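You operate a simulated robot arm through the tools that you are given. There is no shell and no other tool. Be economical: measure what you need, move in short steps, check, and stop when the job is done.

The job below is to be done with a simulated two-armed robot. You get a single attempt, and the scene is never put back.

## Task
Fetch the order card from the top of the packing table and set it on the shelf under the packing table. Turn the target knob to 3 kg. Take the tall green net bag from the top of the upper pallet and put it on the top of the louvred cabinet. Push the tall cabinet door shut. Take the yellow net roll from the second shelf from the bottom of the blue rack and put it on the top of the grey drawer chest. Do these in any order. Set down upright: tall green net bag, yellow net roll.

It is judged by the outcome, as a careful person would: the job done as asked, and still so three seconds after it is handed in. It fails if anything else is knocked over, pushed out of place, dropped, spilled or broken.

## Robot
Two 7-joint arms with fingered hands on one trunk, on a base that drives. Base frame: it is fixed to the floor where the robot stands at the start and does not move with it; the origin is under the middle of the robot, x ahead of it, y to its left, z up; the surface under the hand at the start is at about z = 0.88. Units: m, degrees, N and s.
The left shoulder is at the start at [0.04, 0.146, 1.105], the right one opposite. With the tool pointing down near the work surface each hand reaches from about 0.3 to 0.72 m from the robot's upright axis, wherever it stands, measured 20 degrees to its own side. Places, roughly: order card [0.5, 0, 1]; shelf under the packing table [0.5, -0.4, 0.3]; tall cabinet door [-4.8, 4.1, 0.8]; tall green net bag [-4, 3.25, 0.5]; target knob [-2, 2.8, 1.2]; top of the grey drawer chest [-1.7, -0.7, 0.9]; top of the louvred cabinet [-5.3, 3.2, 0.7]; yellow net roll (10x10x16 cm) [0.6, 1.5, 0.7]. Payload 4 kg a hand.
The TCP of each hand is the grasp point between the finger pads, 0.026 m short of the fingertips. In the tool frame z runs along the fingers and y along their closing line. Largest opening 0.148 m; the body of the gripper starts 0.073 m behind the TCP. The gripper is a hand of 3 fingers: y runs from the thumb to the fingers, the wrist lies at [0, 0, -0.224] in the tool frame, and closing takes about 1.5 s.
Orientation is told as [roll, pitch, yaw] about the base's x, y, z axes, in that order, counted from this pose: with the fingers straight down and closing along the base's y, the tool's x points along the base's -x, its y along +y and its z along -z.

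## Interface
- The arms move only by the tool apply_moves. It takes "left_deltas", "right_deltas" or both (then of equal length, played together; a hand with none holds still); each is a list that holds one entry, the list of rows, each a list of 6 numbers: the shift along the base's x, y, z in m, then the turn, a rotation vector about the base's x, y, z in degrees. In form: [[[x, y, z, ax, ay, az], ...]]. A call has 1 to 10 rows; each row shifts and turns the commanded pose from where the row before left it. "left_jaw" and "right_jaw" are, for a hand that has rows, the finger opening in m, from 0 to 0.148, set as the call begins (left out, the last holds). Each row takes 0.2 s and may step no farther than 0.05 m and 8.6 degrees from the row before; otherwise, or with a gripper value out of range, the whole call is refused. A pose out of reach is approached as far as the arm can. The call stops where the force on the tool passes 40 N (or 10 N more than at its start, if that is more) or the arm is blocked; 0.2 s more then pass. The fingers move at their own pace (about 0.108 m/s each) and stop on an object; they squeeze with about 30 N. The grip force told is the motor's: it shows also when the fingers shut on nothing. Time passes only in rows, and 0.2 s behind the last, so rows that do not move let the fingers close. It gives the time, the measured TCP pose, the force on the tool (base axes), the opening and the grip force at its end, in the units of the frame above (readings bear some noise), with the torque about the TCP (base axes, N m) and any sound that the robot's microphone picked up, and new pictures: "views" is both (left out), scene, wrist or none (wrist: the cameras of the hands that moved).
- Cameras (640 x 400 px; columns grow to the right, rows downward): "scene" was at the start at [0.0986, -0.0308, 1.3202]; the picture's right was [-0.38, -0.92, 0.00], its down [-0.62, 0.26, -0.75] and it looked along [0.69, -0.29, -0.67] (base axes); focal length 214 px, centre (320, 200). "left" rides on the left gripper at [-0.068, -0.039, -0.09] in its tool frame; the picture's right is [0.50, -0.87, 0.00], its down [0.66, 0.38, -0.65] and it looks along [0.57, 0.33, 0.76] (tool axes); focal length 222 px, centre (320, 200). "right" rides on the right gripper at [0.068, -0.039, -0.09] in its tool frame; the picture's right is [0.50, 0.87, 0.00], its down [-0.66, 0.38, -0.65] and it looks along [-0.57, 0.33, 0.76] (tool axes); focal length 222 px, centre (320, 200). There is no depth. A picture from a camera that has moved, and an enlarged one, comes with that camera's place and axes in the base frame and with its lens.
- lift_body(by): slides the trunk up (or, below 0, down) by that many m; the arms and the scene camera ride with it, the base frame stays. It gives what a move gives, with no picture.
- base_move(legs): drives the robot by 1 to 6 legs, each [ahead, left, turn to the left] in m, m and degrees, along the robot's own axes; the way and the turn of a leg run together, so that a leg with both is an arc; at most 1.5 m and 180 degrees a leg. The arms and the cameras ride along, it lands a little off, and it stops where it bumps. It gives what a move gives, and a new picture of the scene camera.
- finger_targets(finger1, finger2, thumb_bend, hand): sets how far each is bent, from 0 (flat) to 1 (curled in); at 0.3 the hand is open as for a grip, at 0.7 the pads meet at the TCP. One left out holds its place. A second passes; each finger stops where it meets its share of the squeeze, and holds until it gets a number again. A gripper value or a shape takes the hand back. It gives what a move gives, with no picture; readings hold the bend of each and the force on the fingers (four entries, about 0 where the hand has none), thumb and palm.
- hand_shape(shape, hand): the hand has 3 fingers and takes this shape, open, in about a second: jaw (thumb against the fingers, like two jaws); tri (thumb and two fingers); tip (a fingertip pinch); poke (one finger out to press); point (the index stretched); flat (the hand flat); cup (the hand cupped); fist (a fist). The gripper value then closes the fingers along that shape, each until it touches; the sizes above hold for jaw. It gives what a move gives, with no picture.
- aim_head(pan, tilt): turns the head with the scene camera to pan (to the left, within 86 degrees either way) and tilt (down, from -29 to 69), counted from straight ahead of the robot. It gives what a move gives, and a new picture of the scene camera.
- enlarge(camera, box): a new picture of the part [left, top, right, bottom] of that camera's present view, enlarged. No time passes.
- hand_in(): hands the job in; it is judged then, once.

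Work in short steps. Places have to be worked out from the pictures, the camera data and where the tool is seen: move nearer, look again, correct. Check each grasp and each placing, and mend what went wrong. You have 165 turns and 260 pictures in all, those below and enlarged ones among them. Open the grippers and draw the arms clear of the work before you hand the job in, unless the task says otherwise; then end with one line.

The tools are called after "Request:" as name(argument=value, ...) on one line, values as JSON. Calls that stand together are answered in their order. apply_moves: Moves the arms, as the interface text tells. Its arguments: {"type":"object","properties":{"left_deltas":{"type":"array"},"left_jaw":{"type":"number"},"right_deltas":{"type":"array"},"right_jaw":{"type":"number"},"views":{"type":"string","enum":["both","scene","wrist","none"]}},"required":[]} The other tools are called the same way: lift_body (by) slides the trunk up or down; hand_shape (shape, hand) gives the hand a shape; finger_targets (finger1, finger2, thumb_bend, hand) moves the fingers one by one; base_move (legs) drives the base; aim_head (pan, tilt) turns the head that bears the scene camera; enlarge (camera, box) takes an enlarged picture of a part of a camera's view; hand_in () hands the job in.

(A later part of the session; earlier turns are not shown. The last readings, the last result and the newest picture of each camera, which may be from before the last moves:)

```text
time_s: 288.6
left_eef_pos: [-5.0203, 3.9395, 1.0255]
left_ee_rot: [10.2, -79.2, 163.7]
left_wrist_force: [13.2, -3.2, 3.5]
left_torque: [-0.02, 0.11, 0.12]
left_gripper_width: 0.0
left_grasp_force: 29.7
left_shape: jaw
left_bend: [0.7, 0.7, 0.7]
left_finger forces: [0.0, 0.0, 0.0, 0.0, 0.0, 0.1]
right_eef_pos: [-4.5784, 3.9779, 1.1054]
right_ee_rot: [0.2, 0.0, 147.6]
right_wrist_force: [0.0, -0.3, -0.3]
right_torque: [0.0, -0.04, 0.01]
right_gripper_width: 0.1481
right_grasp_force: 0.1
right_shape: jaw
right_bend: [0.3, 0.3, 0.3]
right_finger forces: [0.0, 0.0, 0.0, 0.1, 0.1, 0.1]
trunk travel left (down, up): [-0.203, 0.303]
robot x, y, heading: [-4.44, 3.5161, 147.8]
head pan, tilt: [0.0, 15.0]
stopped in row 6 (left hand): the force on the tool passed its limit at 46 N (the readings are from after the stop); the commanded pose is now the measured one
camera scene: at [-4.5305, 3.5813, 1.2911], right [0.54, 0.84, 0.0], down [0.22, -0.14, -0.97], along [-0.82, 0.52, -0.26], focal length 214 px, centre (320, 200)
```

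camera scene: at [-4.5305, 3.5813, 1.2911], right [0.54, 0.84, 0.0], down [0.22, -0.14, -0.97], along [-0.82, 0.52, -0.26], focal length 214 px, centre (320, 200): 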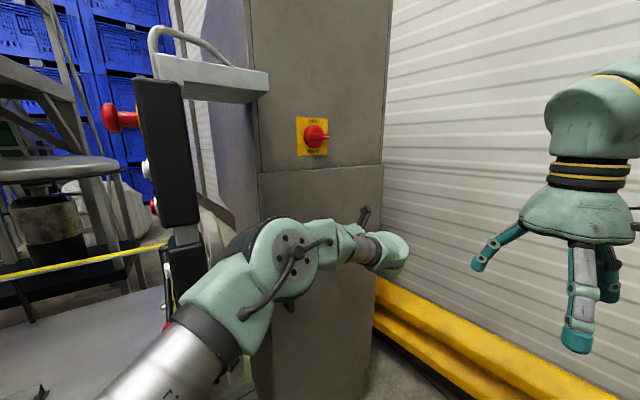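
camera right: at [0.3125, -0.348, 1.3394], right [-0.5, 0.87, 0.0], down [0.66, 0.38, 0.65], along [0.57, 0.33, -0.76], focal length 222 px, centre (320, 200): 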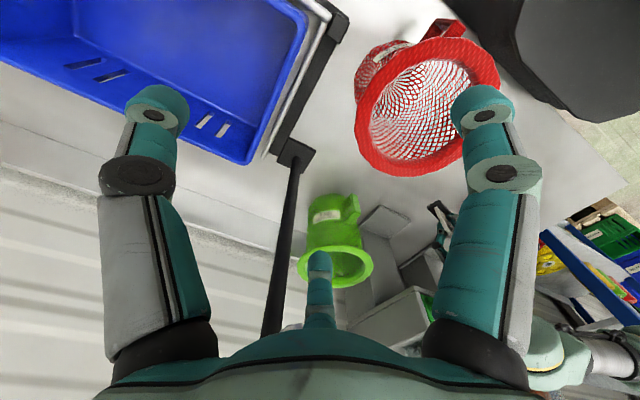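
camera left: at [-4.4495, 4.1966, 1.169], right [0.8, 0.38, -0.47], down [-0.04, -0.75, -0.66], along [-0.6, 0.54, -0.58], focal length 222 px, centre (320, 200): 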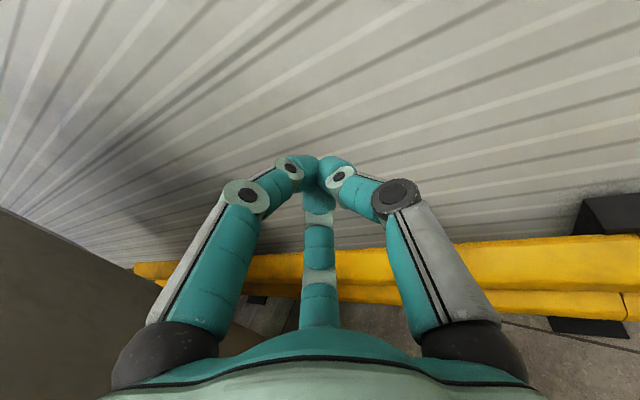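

Force rose to 46 N: the door seems flush. Zoom to verify.

Request:
enlarge(camera="scene", box=[220, 120, 420, 245])

```text
3.20 times, centred on (320, 182) of scene
camera zoom: at [-4.5305, 3.5813, 1.2911], right [0.54, 0.84, 0.0], down [0.22, -0.14, -0.97], along [-0.82, 0.52, -0.26], focal length 686 px, centre (320, 256)
```

zoom: 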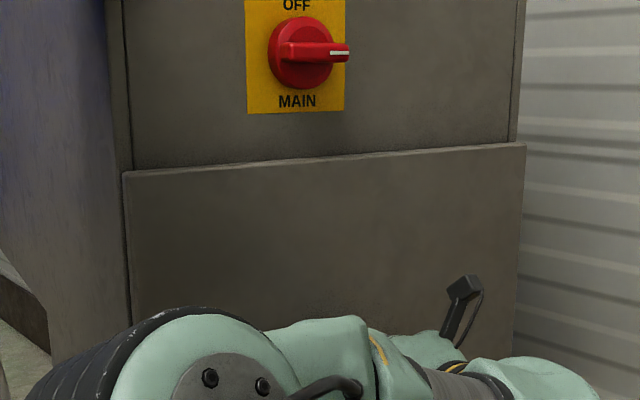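

Door is shut flush. Retract the left hand, move the base back to the aisle centre and turn right to face +x (bag side).

Request:
apply_moves(left_deltas=[[[0.04, -0.015, 0, 0, 0, 0], [0.04, -0.02, 0, 0, 0, 0], [0.04, -0.02, 0, 0, 0, 0], [0.04, -0.02, 0, 0, 0, 0], [0.04, -0.02, 0, 0, 0, 0]]], views="none")

Request:
base_move(legs=[[-0.055, 0.19, 0], [0, 0, -148]])

Request:
aim_head(pan=5, tilt=35)

```text
time_s: 290.0
left_eef_pos: [-4.8385, 3.8304, 0.9859]
left_ee_rot: [12.4, -74.2, 163.9]
left_wrist_force: [-0.2, 0.1, -0.6]
left_torque: [-0.02, -0.03, -0.01]
left_gripper_width: 0.0002
left_grasp_force: 30.0
left_shape: jaw
left_bend: [0.7, 0.7, 0.7]
left_finger forces: [0.0, 0.0, 0.0, 0.1, 0.1, 0.0]
right_eef_pos: [-4.5791, 3.9791, 1.1071]
right_ee_rot: [0.2, 0.0, 147.6]
right_wrist_force: [-0.6, -0.7, -0.8]
right_torque: [0.0, 0.02, -0.01]
right_gripper_width: 0.1479
right_grasp_force: 0.1
right_shape: jaw
right_bend: [0.3, 0.3, 0.3]
right_finger forces: [0.1, 0.1, 0.0, 0.1, 0.0, 0.0]
trunk travel left (down, up): [-0.203, 0.303]
robot x, y, heading: [-4.438, 3.5194, 147.7]
head pan, tilt: [0.0, 15.0]
stopped in row 5 (left hand): the arm was blocked; the commanded pose is now the measured one
```

```text
time_s: 297.6
left_eef_pos: [-3.9853, 3.294, 0.9875]
left_ee_rot: [12.3, -74.2, 17.8]
left_wrist_force: [-0.3, -0.3, -0.2]
left_torque: [0.01, 0.01, 0.0]
left_gripper_width: 0.0002
left_grasp_force: 30.0
left_shape: jaw
left_bend: [0.7, 0.7, 0.7]
left_finger forces: [0.1, 0.0, 0.0, 0.1, 0.0, 0.1]
right_eef_pos: [-4.118, 3.0276, 1.1057]
right_ee_rot: [0.2, 0.0, 1.5]
right_wrist_force: [0.3, 0.5, 0.1]
right_torque: [-0.03, 0.0, -0.01]
right_gripper_width: 0.1478
right_grasp_force: 0.0
right_shape: jaw
right_bend: [0.3, 0.3, 0.3]
right_finger forces: [0.1, 0.0, 0.0, 0.1, 0.0, 0.0]
trunk travel left (down, up): [-0.203, 0.303]
robot x, y, heading: [-4.4932, 3.3308, 1.5]
head pan, tilt: [0.0, 15.0]
camera scene: at [-4.3773, 3.3335, 1.291], right [0.03, -1.0, 0.0], down [-0.26, -0.01, -0.97], along [0.97, 0.02, -0.26], focal length 214 px, centre (320, 200)
```

scene: 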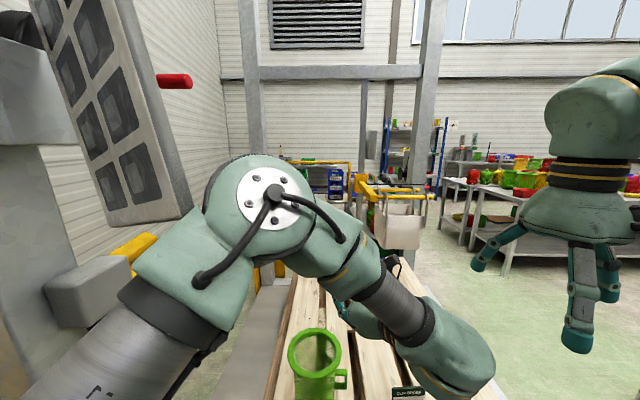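

```text
time_s: 298.4
left_eef_pos: [-3.9842, 3.294, 0.9869]
left_ee_rot: [12.2, -74.3, 17.9]
left_wrist_force: [-0.4, 0.8, -0.2]
left_torque: [-0.05, -0.01, -0.01]
left_gripper_width: 0.0001
left_grasp_force: 29.7
left_shape: jaw
left_bend: [0.7, 0.7, 0.7]
left_finger forces: [0.0, 0.0, 0.0, 0.0, 0.1, 0.0]
right_eef_pos: [-4.1174, 3.0279, 1.1059]
right_ee_rot: [0.2, 0.1, 1.5]
right_wrist_force: [-0.2, 0.0, 0.3]
right_torque: [0.04, 0.04, 0.01]
right_gripper_width: 0.148
right_grasp_force: 0.0
right_shape: jaw
right_bend: [0.3, 0.3, 0.3]
right_finger forces: [0.0, 0.0, 0.1, 0.0, 0.1, 0.1]
trunk travel left (down, up): [-0.203, 0.303]
robot x, y, heading: [-4.489, 3.3289, 1.2]
head pan, tilt: [5.0, 35.0]
camera scene: at [-4.3831, 3.3411, 1.2591], right [0.11, -0.99, 0.0], down [-0.57, -0.06, -0.82], along [0.81, 0.09, -0.57], focal length 214 px, centre (320, 200)
```

scene: 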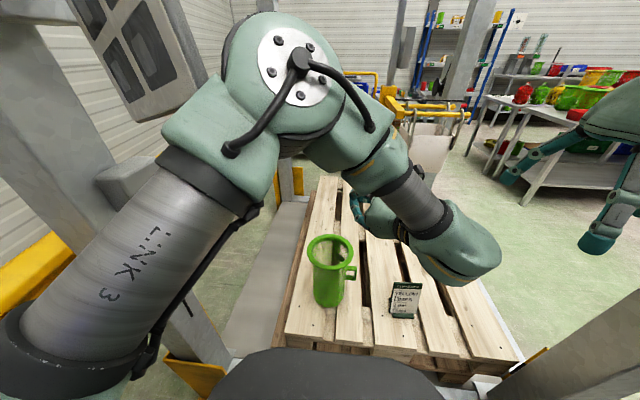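

Bag at ≈[-3.896, 3.355], z 0.43–0.715, body ≈0.12 (handle loop on its −y side). Back the base a bit, lower the trunk, level and yaw the left hand to point +x, pitched 30° down, open.

Request:
base_move(legs=[[-0.11, -0.07, -1.2]])

Request:
lift_body(by=-0.2)

Request:
apply_moves(left_deltas=[[[0, 0.02, 0, 0, 0, -7.5], [0, 0.02, 0, 0, 0, -7.5], [0, 0.02, 0, 0, 0, -7.5], [0, 0.02, 0, 0, 0, -7.5], [0, 0.02, -0.02, 0, 7.5, 0], [0, 0.02, -0.02, 0, 7.5, 0], [0, 0, -0.04, 0, 0, 0], [0, 0, -0.04, 0, 0, 0], [0, 0, -0.04, 0, 0, 0]]], left_jaw=0.148, views="wrist")

```text
time_s: 299.7
left_eef_pos: [-4.0892, 3.2113, 0.9873]
left_ee_rot: [12.2, -74.3, 16.5]
left_wrist_force: [-0.6, -0.5, -0.4]
left_torque: [-0.02, -0.01, -0.02]
left_gripper_width: 0.0
left_grasp_force: 29.9
left_shape: jaw
left_bend: [0.7, 0.7, 0.7]
left_finger forces: [0.0, 0.0, 0.1, 0.0, 0.1, 0.0]
right_eef_pos: [-4.2285, 2.9462, 1.1058]
right_ee_rot: [0.1, 0.0, 0.2]
right_wrist_force: [0.0, -0.4, -0.3]
right_torque: [-0.01, -0.01, 0.02]
right_gripper_width: 0.1482
right_grasp_force: 0.1
right_shape: jaw
right_bend: [0.3, 0.3, 0.3]
right_finger forces: [0.0, 0.1, 0.0, 0.0, 0.1, 0.0]
trunk travel left (down, up): [-0.203, 0.303]
robot x, y, heading: [-4.5959, 3.2573, 0.2]
head pan, tilt: [5.0, 35.0]
camera scene: at [-4.4865, 3.2662, 1.259], right [0.09, -1.0, 0.0], down [-0.57, -0.05, -0.82], along [0.82, 0.07, -0.57], focal length 214 px, centre (320, 200)
```

scene: 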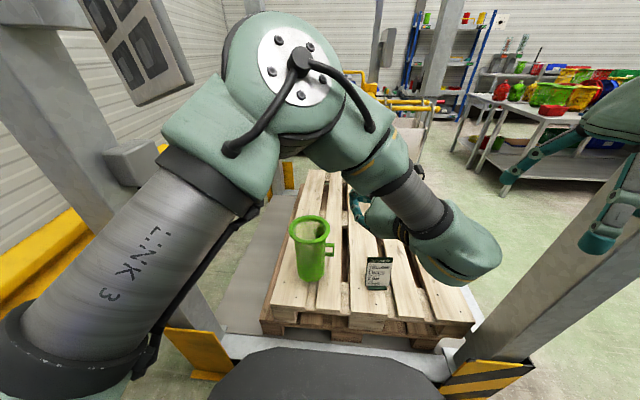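

```text
time_s: 301.9
left_eef_pos: [-4.0896, 3.2112, 0.7876]
left_ee_rot: [12.3, -74.3, 16.7]
left_wrist_force: [-0.3, 0.2, 0.6]
left_torque: [-0.03, 0.03, -0.01]
left_gripper_width: 0.0
left_grasp_force: 30.2
left_shape: jaw
left_bend: [0.7, 0.7, 0.7]
left_finger forces: [0.1, 0.0, 0.1, 0.0, 0.1, 0.0]
right_eef_pos: [-4.229, 2.9461, 0.9056]
right_ee_rot: [0.0, 0.0, 0.3]
right_wrist_force: [-0.2, 0.4, 1.0]
right_torque: [-0.01, -0.01, -0.01]
right_gripper_width: 0.1479
right_grasp_force: 0.0
right_shape: jaw
right_bend: [0.3, 0.3, 0.3]
right_finger forces: [0.1, 0.1, 0.0, 0.1, 0.0, 0.1]
trunk travel left (down, up): [-0.003, 0.503]
robot x, y, heading: [-4.597, 3.2553, 0.2]
head pan, tilt: [5.0, 35.0]
```

```text
time_s: 303.9
left_eef_pos: [-4.0856, 3.2802, 0.6601]
left_ee_rot: [5.9, -59.1, -7.0]
left_wrist_force: [-0.9, 0.3, -0.7]
left_torque: [0.02, 0.0, 0.01]
left_gripper_width: 0.1481
left_grasp_force: 0.1
left_shape: jaw
left_bend: [0.3, 0.3, 0.3]
left_finger forces: [0.0, 0.0, 0.0, 0.1, 0.0, 0.0]
left hand out of reach, approached as far as the arm can: row 4, 7, 8, 9
right_eef_pos: [-4.2291, 2.9464, 0.9063]
right_ee_rot: [0.2, 0.1, 0.2]
right_wrist_force: [-0.2, -0.6, 0.5]
right_torque: [0.07, 0.03, -0.01]
right_gripper_width: 0.1479
right_grasp_force: 0.1
right_shape: jaw
right_bend: [0.3, 0.3, 0.3]
right_finger forces: [0.0, 0.0, 0.0, 0.0, 0.1, 0.0]
trunk travel left (down, up): [-0.003, 0.503]
robot x, y, heading: [-4.5949, 3.2561, 0.3]
head pan, tilt: [5.0, 35.0]
camera left: at [-4.1302, 3.2368, 0.7604], right [-0.28, -0.83, -0.47], down [-0.88, 0.42, -0.21], along [0.37, 0.36, -0.86], focal length 222 px, centre (320, 200)
```

left: 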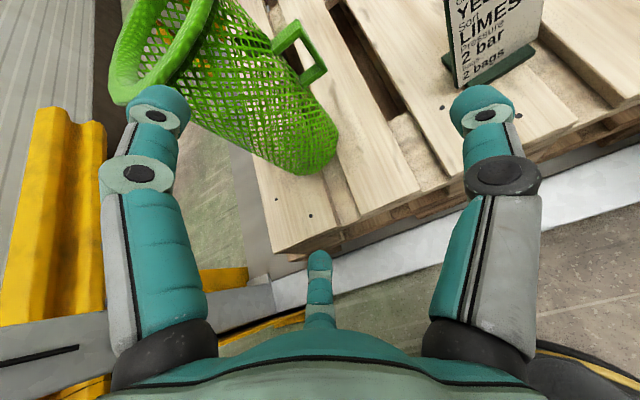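

Hand is level at 31° down-pitch. Back the base 0.09 to gain reach, shift +y, and lower to bag mid-height.

Request:
base_move(legs=[[-0.09, 0, 0]])

Request:
apply_moves(left_deltas=[[[0.02, 0.025, 0, 0, 0, 0], [0.02, 0.025, -0.02, 0, 0, 0], [0.02, 0.025, -0.03, 0, 0, 0], [0.02, 0, -0.03, 0, 0, 0], [0.02, 0, -0.03, 0, 0, 0], [0, 0, -0.02, 0, 0, 0]]], views="wrist")

```text
time_s: 304.9
left_eef_pos: [-4.175, 3.2825, 0.6617]
left_ee_rot: [6.0, -59.2, -6.9]
left_wrist_force: [0.4, 0.7, 0.8]
left_torque: [-0.02, 0.0, 0.01]
left_gripper_width: 0.148
left_grasp_force: 0.0
left_shape: jaw
left_bend: [0.3, 0.3, 0.3]
left_finger forces: [0.0, 0.0, 0.0, 0.0, 0.0, 0.0]
right_eef_pos: [-4.3169, 2.9469, 0.9064]
right_ee_rot: [0.2, 0.0, 0.3]
right_wrist_force: [0.3, -0.3, -0.1]
right_torque: [-0.02, -0.01, 0.04]
right_gripper_width: 0.1478
right_grasp_force: 0.1
right_shape: jaw
right_bend: [0.3, 0.3, 0.3]
right_finger forces: [0.1, 0.0, 0.0, 0.0, 0.0, 0.1]
trunk travel left (down, up): [-0.003, 0.503]
robot x, y, heading: [-4.6855, 3.2562, 0.2]
head pan, tilt: [5.0, 35.0]
camera scene: at [-4.5753, 3.2661, 1.0593], right [0.09, -1.0, 0.0], down [-0.57, -0.05, -0.82], along [0.82, 0.08, -0.57], focal length 214 px, centre (320, 200)
```

scene: 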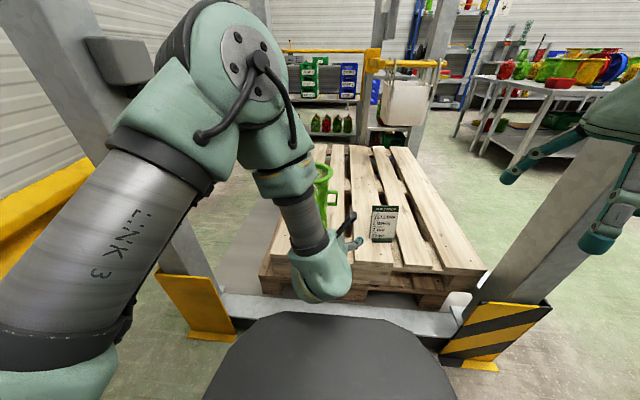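

```text
time_s: 306.3
left_eef_pos: [-4.0401, 3.2773, 0.6002]
left_ee_rot: [6.2, -58.7, -6.9]
left_wrist_force: [0.2, 0.0, 0.0]
left_torque: [-0.03, 0.02, 0.01]
left_gripper_width: 0.1479
left_grasp_force: 0.1
left_shape: jaw
left_bend: [0.3, 0.3, 0.3]
left_finger forces: [0.1, 0.0, 0.0, 0.0, 0.0, 0.1]
left hand out of reach, approached as far as the arm can: row 1, 2, 3, 4, 5, 6
right_eef_pos: [-4.3146, 2.947, 0.906]
right_ee_rot: [0.2, -0.1, 0.3]
right_wrist_force: [-0.8, -0.2, -0.2]
right_torque: [0.02, 0.0, 0.01]
right_gripper_width: 0.1481
right_grasp_force: 0.0
right_shape: jaw
right_bend: [0.3, 0.3, 0.3]
right_finger forces: [0.0, 0.0, 0.0, 0.0, 0.1, 0.1]
trunk travel left (down, up): [-0.003, 0.503]
robot x, y, heading: [-4.68, 3.2558, 0.2]
head pan, tilt: [5.0, 35.0]
camera left: at [-4.0833, 3.2342, 0.7009], right [-0.28, -0.83, -0.48], down [-0.89, 0.42, -0.2], along [0.36, 0.36, -0.86], focal length 222 px, centre (320, 200)
```

left: 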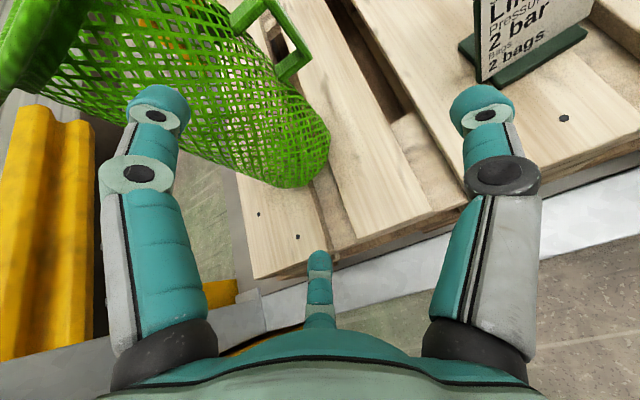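

The camera stalk and handle loop make a side grasp awkward; instead pinch the rim wall on its −x side from above (thumb inside). Raise the trunk and turn the left hand tool-down.

Request:
lift_body(by=0.15)

Request:
apply_moves(left_deltas=[[[-0.015, 0, 0.02, 0, 8.4, 0], [-0.015, 0, 0.02, 0, 8.4, 0], [-0.01, 0, 0.02, 0, 8.4, 0], [-0.01, 0, 0.02, 0, 8.4, 0], [0, 0, 0.02, 0, 8.4, 0], [0, 0, 0, 0, 8.4, 0], [0, 0, 0, 0, 8.4, 0], [0, 0, 0, 0, 0, 8.3], [0, 0, 0, 0, 0, 8.3], [0, 0, 0, 0, 0, 8.3]]], left_jaw=0.1, views="none")

Request:
apply_moves(left_deltas=[[[0, 0.01, 0, 0, 0, 8.2], [0, 0.01, 0, 0, 0, 8.2], [0, 0.01, 0, 0, 0, 8.2], [0, 0.01, 0, 0, 0, 8.2], [0, 0.01, 0, 0, 0, 8.2], [0, 0.01, 0, 0, 0, 8.2], [0, 0.01, 0, 0, 0, 8.2], [0, 0, 0, 0, 0, 8.2]]], views="both")

```text
time_s: 308.1
left_eef_pos: [-4.0401, 3.2789, 0.7496]
left_ee_rot: [6.2, -58.7, -6.9]
left_wrist_force: [0.3, -0.1, 0.3]
left_torque: [0.0, -0.02, 0.01]
left_gripper_width: 0.1477
left_grasp_force: 0.0
left_shape: jaw
left_bend: [0.3, 0.3, 0.3]
left_finger forces: [0.0, 0.0, 0.0, 0.1, 0.1, 0.0]
right_eef_pos: [-4.3156, 2.9464, 1.0551]
right_ee_rot: [0.1, -0.1, 0.3]
right_wrist_force: [-0.6, 0.3, 0.0]
right_torque: [0.01, 0.0, 0.0]
right_gripper_width: 0.1479
right_grasp_force: 0.1
right_shape: jaw
right_bend: [0.3, 0.3, 0.3]
right_finger forces: [0.1, 0.0, 0.0, 0.1, 0.0, 0.1]
trunk travel left (down, up): [-0.153, 0.353]
robot x, y, heading: [-4.6833, 3.2526, 0.1]
head pan, tilt: [5.0, 35.0]
```

```text
time_s: 310.3
left_eef_pos: [-4.0895, 3.278, 0.8508]
left_ee_rot: [0.3, 0.0, 21.5]
left_wrist_force: [0.3, -0.3, -0.3]
left_torque: [-0.01, -0.01, 0.01]
left_gripper_width: 0.1004
left_grasp_force: 0.1
left_shape: jaw
left_bend: [0.29, 0.29, 0.72]
left_finger forces: [0.0, 0.0, 0.0, 0.1, 0.1, 0.0]
right_eef_pos: [-4.3158, 2.9481, 1.054]
right_ee_rot: [0.2, 0.1, 0.3]
right_wrist_force: [0.3, 0.2, 0.9]
right_torque: [0.02, 0.03, 0.0]
right_gripper_width: 0.1481
right_grasp_force: 0.1
right_shape: jaw
right_bend: [0.3, 0.3, 0.3]
right_finger forces: [0.0, 0.0, 0.1, 0.0, 0.0, 0.0]
trunk travel left (down, up): [-0.153, 0.353]
robot x, y, heading: [-4.6857, 3.2583, 0.5]
head pan, tilt: [5.0, 35.0]
```

```text
time_s: 312.1
left_eef_pos: [-4.0897, 3.3492, 0.8499]
left_ee_rot: [0.3, -0.1, 87.2]
left_wrist_force: [0.9, 0.3, 0.1]
left_torque: [0.03, -0.01, 0.01]
left_gripper_width: 0.1004
left_grasp_force: 0.0
left_shape: jaw
left_bend: [0.29, 0.29, 0.72]
left_finger forces: [0.0, 0.0, 0.0, 0.0, 0.0, 0.1]
right_eef_pos: [-4.315, 2.9463, 1.0544]
right_ee_rot: [0.2, -0.1, 0.3]
right_wrist_force: [0.4, 0.3, -0.9]
right_torque: [-0.01, -0.01, 0.01]
right_gripper_width: 0.1481
right_grasp_force: 0.2
right_shape: jaw
right_bend: [0.3, 0.3, 0.3]
right_finger forces: [0.1, 0.0, 0.0, 0.0, 0.0, 0.1]
trunk travel left (down, up): [-0.153, 0.353]
robot x, y, heading: [-4.6825, 3.2574, 0.1]
head pan, tilt: [5.0, 35.0]
camera scene: at [-4.574, 3.266, 1.2087], right [0.09, -1.0, 0.0], down [-0.57, -0.05, -0.82], along [0.82, 0.08, -0.57], focal length 214 px, centre (320, 200)
camera left: at [-4.0468, 3.4135, 0.9377], right [0.84, -0.54, -0.01], down [-0.41, -0.64, 0.65], along [-0.36, -0.55, -0.76], focal length 222 px, centre (320, 200)
```

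scene: 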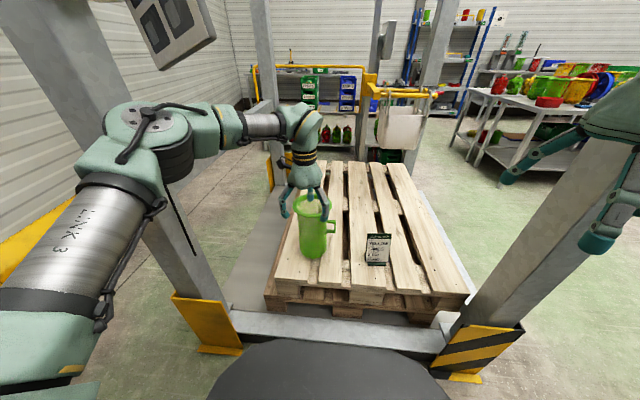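
left: 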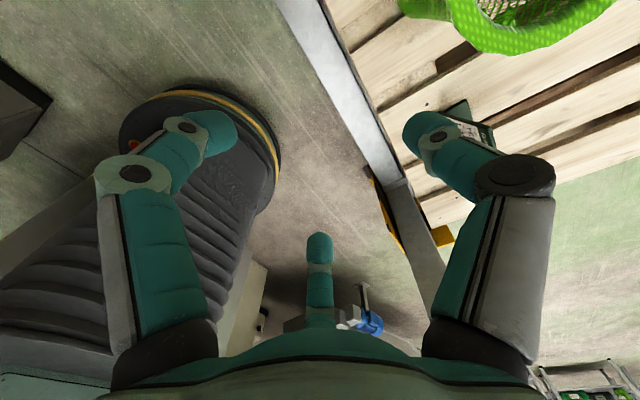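

Tool-down with thumb toward +x. Move over the west rim (x≈−3.965, y≈3.355) and descend partway.

Request:
apply_moves(left_deltas=[[[0.03, 0.002, 0, 0, 0, 1.4], [0.03, 0.002, 0, 0, 0, 1.4], [0.03, 0.002, -0.02, 0, 0, 0], [0.03, 0, -0.04, 0, 0, 0], [0.005, 0, -0.03, 0, 0, 0]]], views="wrist")

```text
time_s: 313.3
left_eef_pos: [-4.0164, 3.3289, 0.7933]
left_ee_rot: [0.2, 0.0, 89.8]
left_wrist_force: [0.0, 0.4, -0.4]
left_torque: [-0.01, 0.02, 0.02]
left_gripper_width: 0.1004
left_grasp_force: 0.1
left_shape: jaw
left_bend: [0.29, 0.29, 0.72]
left_finger forces: [0.1, 0.0, 0.0, 0.0, 0.0, 0.0]
left hand out of reach, approached as far as the arm can: row 3, 4, 5
right_eef_pos: [-4.3148, 2.9463, 1.0559]
right_ee_rot: [0.2, 0.1, 0.3]
right_wrist_force: [0.5, -0.5, -0.9]
right_torque: [0.03, 0.02, 0.0]
right_gripper_width: 0.1479
right_grasp_force: 0.1
right_shape: jaw
right_bend: [0.3, 0.3, 0.3]
right_finger forces: [0.0, 0.0, 0.0, 0.0, 0.0, 0.0]
trunk travel left (down, up): [-0.153, 0.353]
robot x, y, heading: [-4.6814, 3.2558, 0.8]
head pan, tilt: [5.0, 35.0]
camera left: at [-3.9761, 3.3959, 0.8822], right [0.86, -0.5, 0.0], down [-0.38, -0.65, 0.66], along [-0.33, -0.57, -0.76], focal length 222 px, centre (320, 200)
```

left: 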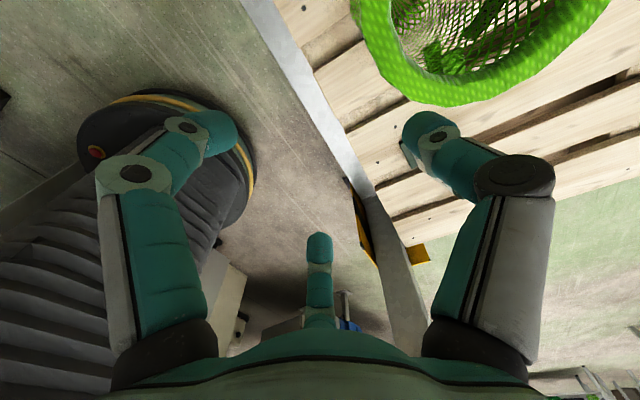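

Rim's west edge ≈[-3.96, 3.355]. Use the base for the rest: forward 0.06, left 0.027.

Request:
base_move(legs=[[0.062, 0.028, 0]])

Request:
apply_moves(left_deltas=[[[0, 0, 0, 0, 0, 0]]], views="wrist")

```text
time_s: 314.3
left_eef_pos: [-3.9548, 3.3593, 0.7942]
left_ee_rot: [0.2, 0.1, 89.9]
left_wrist_force: [0.0, -0.4, -0.1]
left_torque: [-0.02, 0.02, 0.02]
left_gripper_width: 0.1006
left_grasp_force: 0.0
left_shape: jaw
left_bend: [0.29, 0.29, 0.72]
left_finger forces: [0.1, 0.0, 0.0, 0.0, 0.1, 0.1]
right_eef_pos: [-4.2516, 2.9755, 1.0551]
right_ee_rot: [0.2, 0.1, 0.5]
right_wrist_force: [-0.1, 0.4, -0.8]
right_torque: [0.02, 0.02, -0.01]
right_gripper_width: 0.1478
right_grasp_force: 0.0
right_shape: jaw
right_bend: [0.3, 0.3, 0.3]
right_finger forces: [0.1, 0.1, 0.0, 0.0, 0.1, 0.1]
trunk travel left (down, up): [-0.153, 0.353]
robot x, y, heading: [-4.6201, 3.2814, 0.1]
head pan, tilt: [5.0, 35.0]
camera scene: at [-4.5115, 3.2951, 1.2086], right [0.09, -1.0, 0.0], down [-0.57, -0.05, -0.82], along [0.81, 0.08, -0.57], focal length 214 px, centre (320, 200)
```

scene: 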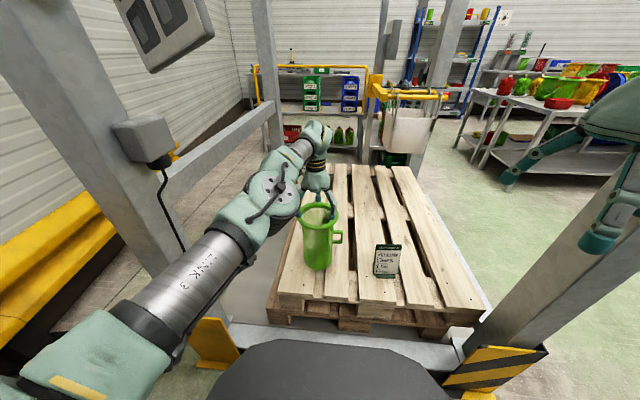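

```text
time_s: 314.7
left_eef_pos: [-3.9553, 3.3576, 0.7947]
left_ee_rot: [0.1, 0.1, 89.8]
left_wrist_force: [0.4, 0.2, 0.3]
left_torque: [0.0, -0.01, -0.03]
left_gripper_width: 0.1003
left_grasp_force: 0.1
left_shape: jaw
left_bend: [0.29, 0.29, 0.72]
left_finger forces: [0.0, 0.0, 0.0, 0.0, 0.1, 0.1]
right_eef_pos: [-4.2535, 2.976, 1.0555]
right_ee_rot: [0.2, -0.1, 0.3]
right_wrist_force: [0.3, -0.3, 0.3]
right_torque: [0.0, -0.03, 0.02]
right_gripper_width: 0.1478
right_grasp_force: 0.2
right_shape: jaw
right_bend: [0.3, 0.3, 0.3]
right_finger forces: [0.0, 0.0, 0.0, 0.0, 0.1, 0.0]
trunk travel left (down, up): [-0.153, 0.353]
robot x, y, heading: [-4.6249, 3.286, 0.6]
head pan, tilt: [5.0, 35.0]
camera left: at [-3.9161, 3.425, 0.8837], right [0.86, -0.5, 0.0], down [-0.38, -0.65, 0.65], along [-0.33, -0.57, -0.76], focal length 222 px, centre (320, 200)
```

left: 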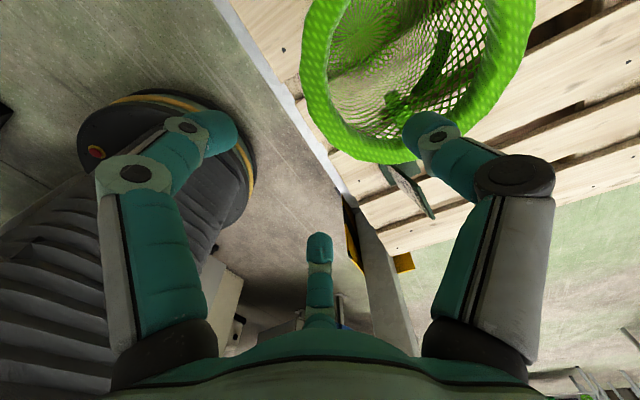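

Thumb is over the opening; rim wall ≈x −3.937. Nudge forward 15 mm and lower with the trunk to z≈0.71.

Request:
base_move(legs=[[0.015, 0, 0]])

Request:
lift_body(by=-0.085)

Request:
apply_moves(left_deltas=[[[0, 0, 0, 0, 0, 0]]], views="wrist")

```text
time_s: 315.5
left_eef_pos: [-3.9422, 3.3584, 0.7965]
left_ee_rot: [0.1, -0.1, 89.8]
left_wrist_force: [-0.3, -0.4, 0.8]
left_torque: [0.03, 0.0, -0.03]
left_gripper_width: 0.1001
left_grasp_force: 0.1
left_shape: jaw
left_bend: [0.29, 0.29, 0.72]
left_finger forces: [0.0, 0.0, 0.0, 0.0, 0.1, 0.0]
right_eef_pos: [-4.2395, 2.9759, 1.057]
right_ee_rot: [0.2, 0.0, 0.3]
right_wrist_force: [-0.1, 0.5, -0.5]
right_torque: [-0.03, -0.03, -0.03]
right_gripper_width: 0.1479
right_grasp_force: 0.1
right_shape: jaw
right_bend: [0.3, 0.3, 0.3]
right_finger forces: [0.0, 0.1, 0.0, 0.0, 0.0, 0.0]
trunk travel left (down, up): [-0.153, 0.353]
robot x, y, heading: [-4.605, 3.2878, 0.4]
head pan, tilt: [5.0, 35.0]
camera scene: at [-4.4992, 3.2948, 1.2088], right [0.09, -1.0, 0.0], down [-0.57, -0.05, -0.82], along [0.82, 0.08, -0.57], focal length 214 px, centre (320, 200)
```

scene: 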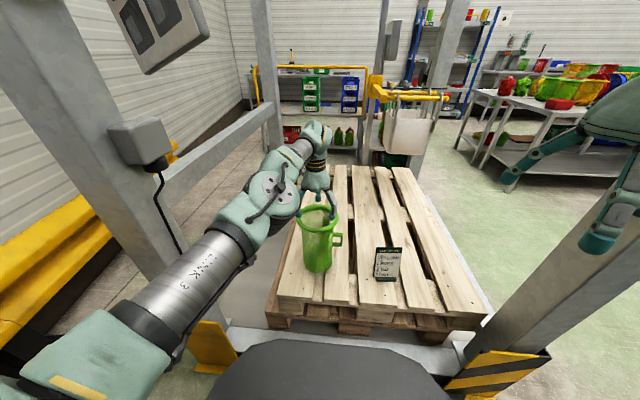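

```text
time_s: 316.7
left_eef_pos: [-3.9404, 3.3587, 0.7097]
left_ee_rot: [0.1, 0.0, 89.8]
left_wrist_force: [-0.2, -0.8, -0.2]
left_torque: [-0.01, 0.02, 0.01]
left_gripper_width: 0.1003
left_grasp_force: 0.1
left_shape: jaw
left_bend: [0.29, 0.29, 0.72]
left_finger forces: [0.1, 0.0, 0.0, 0.0, 0.0, 0.1]
right_eef_pos: [-4.2387, 2.9755, 0.9703]
right_ee_rot: [0.2, 0.1, 0.2]
right_wrist_force: [0.2, 0.3, 0.6]
right_torque: [0.02, 0.02, 0.02]
right_gripper_width: 0.1477
right_grasp_force: 0.0
right_shape: jaw
right_bend: [0.3, 0.3, 0.3]
right_finger forces: [0.0, 0.1, 0.0, 0.0, 0.1, 0.0]
trunk travel left (down, up): [-0.068, 0.438]
robot x, y, heading: [-4.6062, 3.2836, 0.3]
head pan, tilt: [5.0, 35.0]
```

```text
time_s: 317.1
left_eef_pos: [-3.9396, 3.3573, 0.7089]
left_ee_rot: [0.1, 0.0, 89.7]
left_wrist_force: [-0.3, 0.5, -0.1]
left_torque: [-0.01, 0.01, 0.03]
left_gripper_width: 0.1006
left_grasp_force: 0.1
left_shape: jaw
left_bend: [0.29, 0.29, 0.72]
left_finger forces: [0.0, 0.0, 0.0, 0.0, 0.0, 0.0]
right_eef_pos: [-4.239, 2.9761, 0.9709]
right_ee_rot: [0.2, 0.0, 0.3]
right_wrist_force: [-0.4, 0.0, -0.2]
right_torque: [0.0, 0.04, -0.02]
right_gripper_width: 0.1479
right_grasp_force: 0.0
right_shape: jaw
right_bend: [0.3, 0.3, 0.3]
right_finger forces: [0.1, 0.1, 0.1, 0.1, 0.0, 0.0]
trunk travel left (down, up): [-0.068, 0.438]
robot x, y, heading: [-4.6068, 3.2868, 0.6]
head pan, tilt: [5.0, 35.0]
camera left: at [-3.9008, 3.4255, 0.7973], right [0.86, -0.5, 0.0], down [-0.38, -0.65, 0.66], along [-0.33, -0.57, -0.76], focal length 222 px, centre (320, 200)
```

left: 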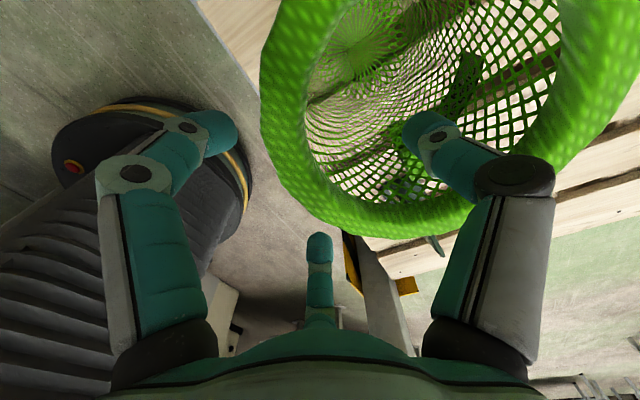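

Thumb inside, fingers outside the rim. Lower 12 mm more and close.

Request:
lift_body(by=-0.012)

Request:
apply_moves(left_deltas=[[[0, 0, 0, 0, 0, 0], [0, 0, 0, 0, 0, 0], [0, 0, 0, 0, 0, 0], [0, 0, 0, 0, 0, 0], [0, 0, 0, 0, 0, 0], [0, 0, 0, 0, 0, 0]]], left_jaw=0, views="wrist")

```text
time_s: 317.7
left_eef_pos: [-3.9407, 3.3586, 0.6962]
left_ee_rot: [0.1, -0.1, 89.7]
left_wrist_force: [0.1, -0.1, 0.1]
left_torque: [0.0, 0.03, 0.0]
left_gripper_width: 0.1002
left_grasp_force: 0.0
left_shape: jaw
left_bend: [0.29, 0.29, 0.72]
left_finger forces: [0.1, 0.1, 0.1, 0.0, 0.0, 0.0]
right_eef_pos: [-4.2399, 2.9747, 0.9579]
right_ee_rot: [0.1, 0.1, 0.3]
right_wrist_force: [1.0, -0.3, 0.2]
right_torque: [0.0, 0.01, 0.0]
right_gripper_width: 0.1479
right_grasp_force: 0.1
right_shape: jaw
right_bend: [0.3, 0.3, 0.3]
right_finger forces: [0.0, 0.1, 0.0, 0.0, 0.0, 0.0]
trunk travel left (down, up): [-0.056, 0.45]
robot x, y, heading: [-4.6039, 3.2849, 0.5]
head pan, tilt: [5.0, 35.0]
```

```text
time_s: 319.1
left_eef_pos: [-3.9404, 3.3583, 0.697]
left_ee_rot: [0.0, 0.0, 89.8]
left_wrist_force: [0.1, -0.4, 3.5]
left_torque: [0.01, -0.6, -0.01]
left_gripper_width: 0.0124
left_grasp_force: 30.2
left_shape: jaw
left_bend: [0.76, 0.75, 0.69]
left_finger forces: [16.0, 16.6, 0.1, 0.0, 29.3, 0.0]
right_eef_pos: [-4.2397, 2.9746, 0.9577]
right_ee_rot: [0.2, 0.0, 0.3]
right_wrist_force: [-0.3, 0.0, -0.5]
right_torque: [-0.01, 0.0, -0.01]
right_gripper_width: 0.148
right_grasp_force: 0.2
right_shape: jaw
right_bend: [0.3, 0.3, 0.3]
right_finger forces: [0.0, 0.1, 0.0, 0.0, 0.0, 0.0]
trunk travel left (down, up): [-0.056, 0.45]
robot x, y, heading: [-4.6084, 3.285, 0.6]
head pan, tilt: [5.0, 35.0]
camera left: at [-3.901, 3.4255, 0.7857], right [0.86, -0.5, 0.0], down [-0.38, -0.65, 0.65], along [-0.33, -0.57, -0.76], focal length 222 px, centre (320, 200)
```

left: 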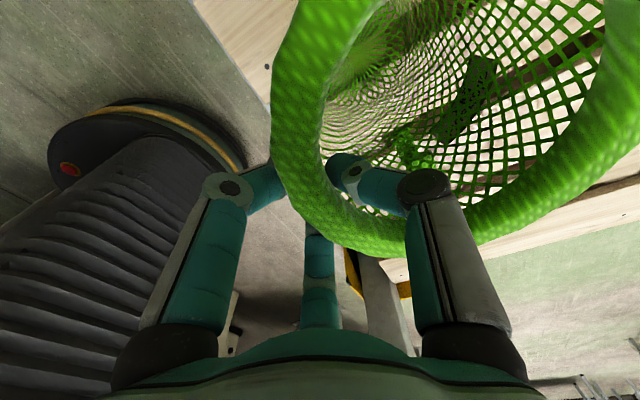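

Rim pinched (12 mm, 30 N, all digits). Lift 8 cm and check tilt.

Request:
lift_body(by=0.1)

Request:
enlarge(camera="scene", box=[220, 130, 440, 290])

```text
time_s: 320.4
left_eef_pos: [-3.9393, 3.3591, 0.798]
left_ee_rot: [0.1, 0.0, 89.8]
left_wrist_force: [0.4, 0.1, -0.5]
left_torque: [0.03, -0.02, 0.01]
left_gripper_width: 0.0119
left_grasp_force: 29.7
left_shape: jaw
left_bend: [0.76, 0.75, 0.69]
left_finger forces: [2.9, 3.4, 0.0, 0.0, 24.8, 0.0]
right_eef_pos: [-4.2396, 2.9759, 1.0588]
right_ee_rot: [0.3, 0.1, 0.4]
right_wrist_force: [0.8, -0.8, -0.4]
right_torque: [0.02, -0.02, 0.01]
right_gripper_width: 0.1484
right_grasp_force: 0.0
right_shape: jaw
right_bend: [0.3, 0.3, 0.3]
right_finger forces: [0.0, 0.0, 0.0, 0.1, 0.1, 0.0]
trunk travel left (down, up): [-0.156, 0.35]
robot x, y, heading: [-4.6035, 3.2842, 0.2]
head pan, tilt: [5.0, 35.0]
```

```text
2.50 times, centred on (330, 210) of scene
camera zoom: at [-4.4979, 3.2947, 1.2117], right [0.09, -1.0, 0.0], down [-0.57, -0.05, -0.82], along [0.82, 0.08, -0.57], focal length 536 px, centre (295, 175)
```

zoom: 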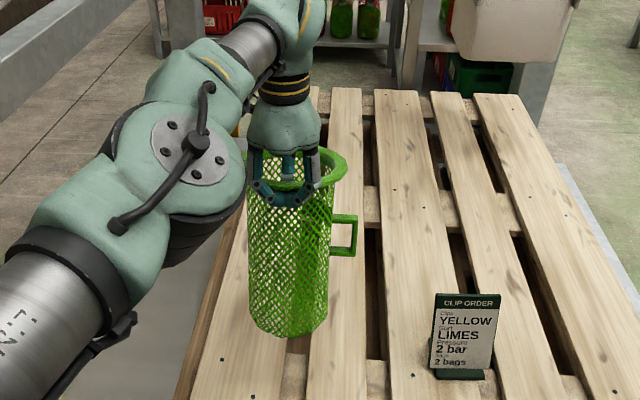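

Bag hangs upright and is light. Raise trunk 0.345 and pull the hand in and up before turning.

Request:
lift_body(by=0.345)

Request:
apply_moves(left_deltas=[[[-0.03, 0, 0.02, 0, 0, 0], [-0.03, 0, 0.02, 0, 0, 0], [-0.03, 0, 0.02, 0, 0, 0], [-0.03, 0, 0.02, 0, 0, 0], [-0.03, 0, 0.02, 0, 0, 0], [-0.03, 0, 0.02, 0, 0, 0], [-0.02, 0, 0.02, 0, 0, 0], [0, 0, 0.02, 0, 0, 0]]], views="scene")

```text
time_s: 323.8
left_eef_pos: [-3.9398, 3.3594, 1.1432]
left_ee_rot: [0.1, 0.0, 89.8]
left_wrist_force: [-0.3, -0.2, 0.1]
left_torque: [0.01, 0.01, -0.02]
left_gripper_width: 0.0121
left_grasp_force: 30.5
left_shape: jaw
left_bend: [0.76, 0.75, 0.69]
left_finger forces: [2.8, 3.4, 0.0, 0.1, 24.6, 0.0]
right_eef_pos: [-4.2391, 2.9758, 1.4027]
right_ee_rot: [0.2, 0.0, 0.3]
right_wrist_force: [-1.3, 0.4, 0.7]
right_torque: [-0.01, -0.01, -0.04]
right_gripper_width: 0.1478
right_grasp_force: 0.1
right_shape: jaw
right_bend: [0.3, 0.3, 0.3]
right_finger forces: [0.0, 0.1, 0.1, 0.1, 0.1, 0.1]
trunk travel left (down, up): [-0.501, 0.005]
robot x, y, heading: [-4.6061, 3.2828, 0.2]
head pan, tilt: [5.0, 35.0]
```

```text
time_s: 325.6
left_eef_pos: [-3.9669, 3.3513, 1.2205]
left_ee_rot: [0.0, 0.2, 89.9]
left_wrist_force: [0.1, -0.1, 0.4]
left_torque: [-0.02, 0.02, 0.0]
left_gripper_width: 0.0115
left_grasp_force: 30.0
left_shape: jaw
left_bend: [0.76, 0.75, 0.69]
left_finger forces: [2.4, 2.9, 0.0, 0.0, 24.4, 0.1]
left hand out of reach, approached as far as the arm can: row 1, 2, 3, 4, 5, 6, 7
right_eef_pos: [-4.2408, 2.9784, 1.4041]
right_ee_rot: [0.0, -0.2, 0.6]
right_wrist_force: [-1.0, -0.4, 1.1]
right_torque: [0.02, -0.04, 0.0]
right_gripper_width: 0.1478
right_grasp_force: 0.2
right_shape: jaw
right_bend: [0.3, 0.3, 0.3]
right_finger forces: [0.0, 0.1, 0.0, 0.1, 0.1, 0.1]
trunk travel left (down, up): [-0.501, 0.005]
robot x, y, heading: [-4.6054, 3.2825, 0.3]
head pan, tilt: [5.0, 35.0]
camera scene: at [-4.4999, 3.298, 1.5561], right [0.09, -1.0, 0.0], down [-0.57, -0.06, -0.82], along [0.82, 0.08, -0.57], focal length 214 px, centre (320, 200)
```

scene: 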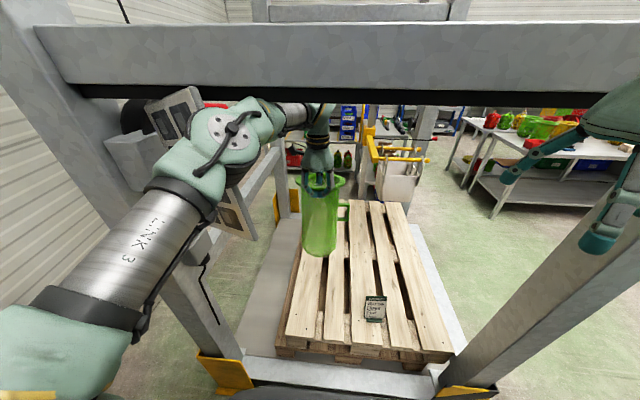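

A frame beam (bottom z≈1.49) is right above the arm; lower the trunk 0.12 and pull the hand straight back.

Request:
lift_body(by=-0.12)

Request:
apply_moves(left_deltas=[[[-0.03, 0, 0, 0, 0, 0], [-0.03, 0, 0, 0, 0, 0], [-0.03, 0, 0, 0, 0, 0], [-0.03, 0, 0, 0, 0, 0], [-0.03, 0, 0, 0, 0, 0], [-0.03, 0, 0, 0, 0, 0]]], views="none")

```text
time_s: 327.1
left_eef_pos: [-3.9661, 3.3487, 1.0975]
left_ee_rot: [0.1, 0.0, 89.8]
left_wrist_force: [0.2, 0.1, -0.9]
left_torque: [0.01, 0.0, 0.0]
left_gripper_width: 0.0118
left_grasp_force: 30.0
left_shape: jaw
left_bend: [0.76, 0.75, 0.69]
left_finger forces: [2.6, 2.9, 0.0, 0.0, 24.4, 0.0]
right_eef_pos: [-4.239, 2.9762, 1.2829]
right_ee_rot: [0.2, 0.0, 0.2]
right_wrist_force: [0.2, 0.4, -1.1]
right_torque: [0.04, 0.02, 0.03]
right_gripper_width: 0.1479
right_grasp_force: 0.0
right_shape: jaw
right_bend: [0.3, 0.3, 0.3]
right_finger forces: [0.0, 0.1, 0.0, 0.1, 0.0, 0.0]
trunk travel left (down, up): [-0.381, 0.125]
robot x, y, heading: [-4.6059, 3.2841, 0.5]
head pan, tilt: [5.0, 35.0]
```

```text
time_s: 328.5
left_eef_pos: [-4.1476, 3.3497, 1.0969]
left_ee_rot: [0.0, 0.0, 89.8]
left_wrist_force: [0.2, 0.0, -0.8]
left_torque: [-0.03, 0.03, 0.0]
left_gripper_width: 0.0116
left_grasp_force: 29.9
left_shape: jaw
left_bend: [0.76, 0.75, 0.69]
left_finger forces: [2.6, 2.9, 0.0, 0.0, 24.2, 0.0]
right_eef_pos: [-4.2392, 2.9762, 1.2826]
right_ee_rot: [0.1, 0.1, 0.2]
right_wrist_force: [0.5, -0.2, 0.0]
right_torque: [-0.03, -0.02, -0.01]
right_gripper_width: 0.1478
right_grasp_force: 0.1
right_shape: jaw
right_bend: [0.3, 0.3, 0.3]
right_finger forces: [0.1, 0.0, 0.1, 0.0, 0.1, 0.0]
trunk travel left (down, up): [-0.381, 0.125]
robot x, y, heading: [-4.6053, 3.2846, 0.4]
head pan, tilt: [5.0, 35.0]
```

Raise the right hand (its elbow must clear the control strip when turning), move the base to [-4.45, 3.33], then turn right in two steps.

Request:
apply_moves(right_deltas=[[[0, 0, 0.04, 0, 0, 0], [0, 0, 0.04, 0, 0, 0], [0, 0, 0.04, 0, 0, 0], [0, 0, 0.04, 0, 0, 0], [0, 0, 0.04, 0, 0, 0]]], views="none")

Request:
lift_body(by=0.04)

Request:
base_move(legs=[[0.15, 0.045, 0], [0, 0, -90]])

```text
time_s: 329.7
left_eef_pos: [-4.1481, 3.3491, 1.0989]
left_ee_rot: [0.2, 0.0, 89.9]
left_wrist_force: [-0.1, 0.4, 0.0]
left_torque: [-0.01, 0.03, 0.03]
left_gripper_width: 0.0117
left_grasp_force: 29.4
left_shape: jaw
left_bend: [0.76, 0.75, 0.69]
left_finger forces: [2.5, 2.8, 0.0, 0.0, 24.2, 0.1]
right_eef_pos: [-4.2492, 2.9752, 1.4412]
right_ee_rot: [0.4, -0.2, 0.4]
right_wrist_force: [0.0, 0.1, -0.2]
right_torque: [0.03, -0.05, -0.01]
right_gripper_width: 0.1478
right_grasp_force: 0.1
right_shape: jaw
right_bend: [0.3, 0.3, 0.3]
right_finger forces: [0.0, 0.1, 0.0, 0.0, 0.0, 0.1]
right hand out of reach, approached as far as the arm can: row 4, 5
trunk travel left (down, up): [-0.381, 0.125]
robot x, y, heading: [-4.6091, 3.2862, 0.6]
head pan, tilt: [5.0, 35.0]
```

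```text
time_s: 330.5
left_eef_pos: [-4.1457, 3.3494, 1.1396]
left_ee_rot: [0.2, 0.0, 89.8]
left_wrist_force: [-0.3, 0.5, -0.7]
left_torque: [-0.03, 0.04, 0.01]
left_gripper_width: 0.0116
left_grasp_force: 29.8
left_shape: jaw
left_bend: [0.76, 0.75, 0.69]
left_finger forces: [2.4, 2.8, 0.0, 0.0, 24.2, 0.0]
right_eef_pos: [-4.2478, 2.9743, 1.4816]
right_ee_rot: [0.2, -0.1, 0.3]
right_wrist_force: [0.1, 0.2, -0.3]
right_torque: [0.01, -0.01, 0.0]
right_gripper_width: 0.1479
right_grasp_force: 0.1
right_shape: jaw
right_bend: [0.3, 0.3, 0.3]
right_finger forces: [0.0, 0.0, 0.0, 0.1, 0.0, 0.0]
trunk travel left (down, up): [-0.421, 0.085]
robot x, y, heading: [-4.6045, 3.2842, 0.3]
head pan, tilt: [5.0, 35.0]
```

```text
time_s: 331.6
left_eef_pos: [-4.0782, 3.3682, 1.1404]
left_ee_rot: [0.0, 0.1, 89.7]
left_wrist_force: [0.0, -0.7, -0.7]
left_torque: [0.0, 0.07, 0.03]
left_gripper_width: 0.0116
left_grasp_force: 29.9
left_shape: jaw
left_bend: [0.76, 0.75, 0.69]
left_finger forces: [2.5, 2.9, 0.1, 0.0, 24.3, 0.0]
right_eef_pos: [-4.184, 2.9975, 1.4851]
right_ee_rot: [1.0, -0.3, 0.7]
right_wrist_force: [-28.6, -4.1, 4.0]
right_torque: [0.22, -1.0, 0.66]
right_gripper_width: 0.148
right_grasp_force: 0.1
right_shape: jaw
right_bend: [0.3, 0.43, 0.3]
right_finger forces: [0.0, 27.9, 0.0, 0.0, 0.0, 0.0]
trunk travel left (down, up): [-0.421, 0.085]
robot x, y, heading: [-4.5347, 3.3078, 0.1]
head pan, tilt: [5.0, 35.0]
stopped in leg 1: the force on the tool passed its limit at 61 N (the readings are from after the stop); the commanded pose is now the measured one
camera scene: at [-4.4306, 3.3157, 1.4767], right [0.09, -1.0, 0.0], down [-0.57, -0.05, -0.82], along [0.82, 0.08, -0.57], focal length 214 px, centre (320, 200)
```

scene: 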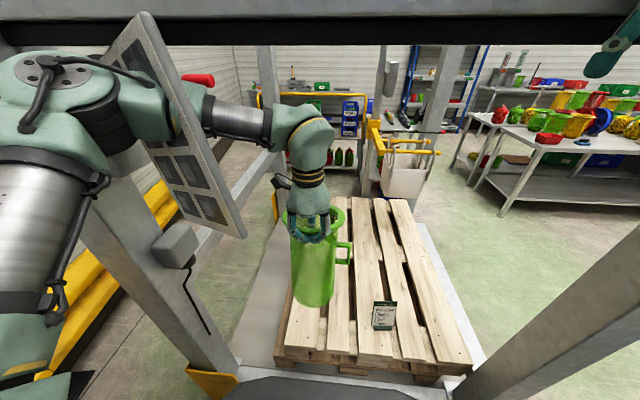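

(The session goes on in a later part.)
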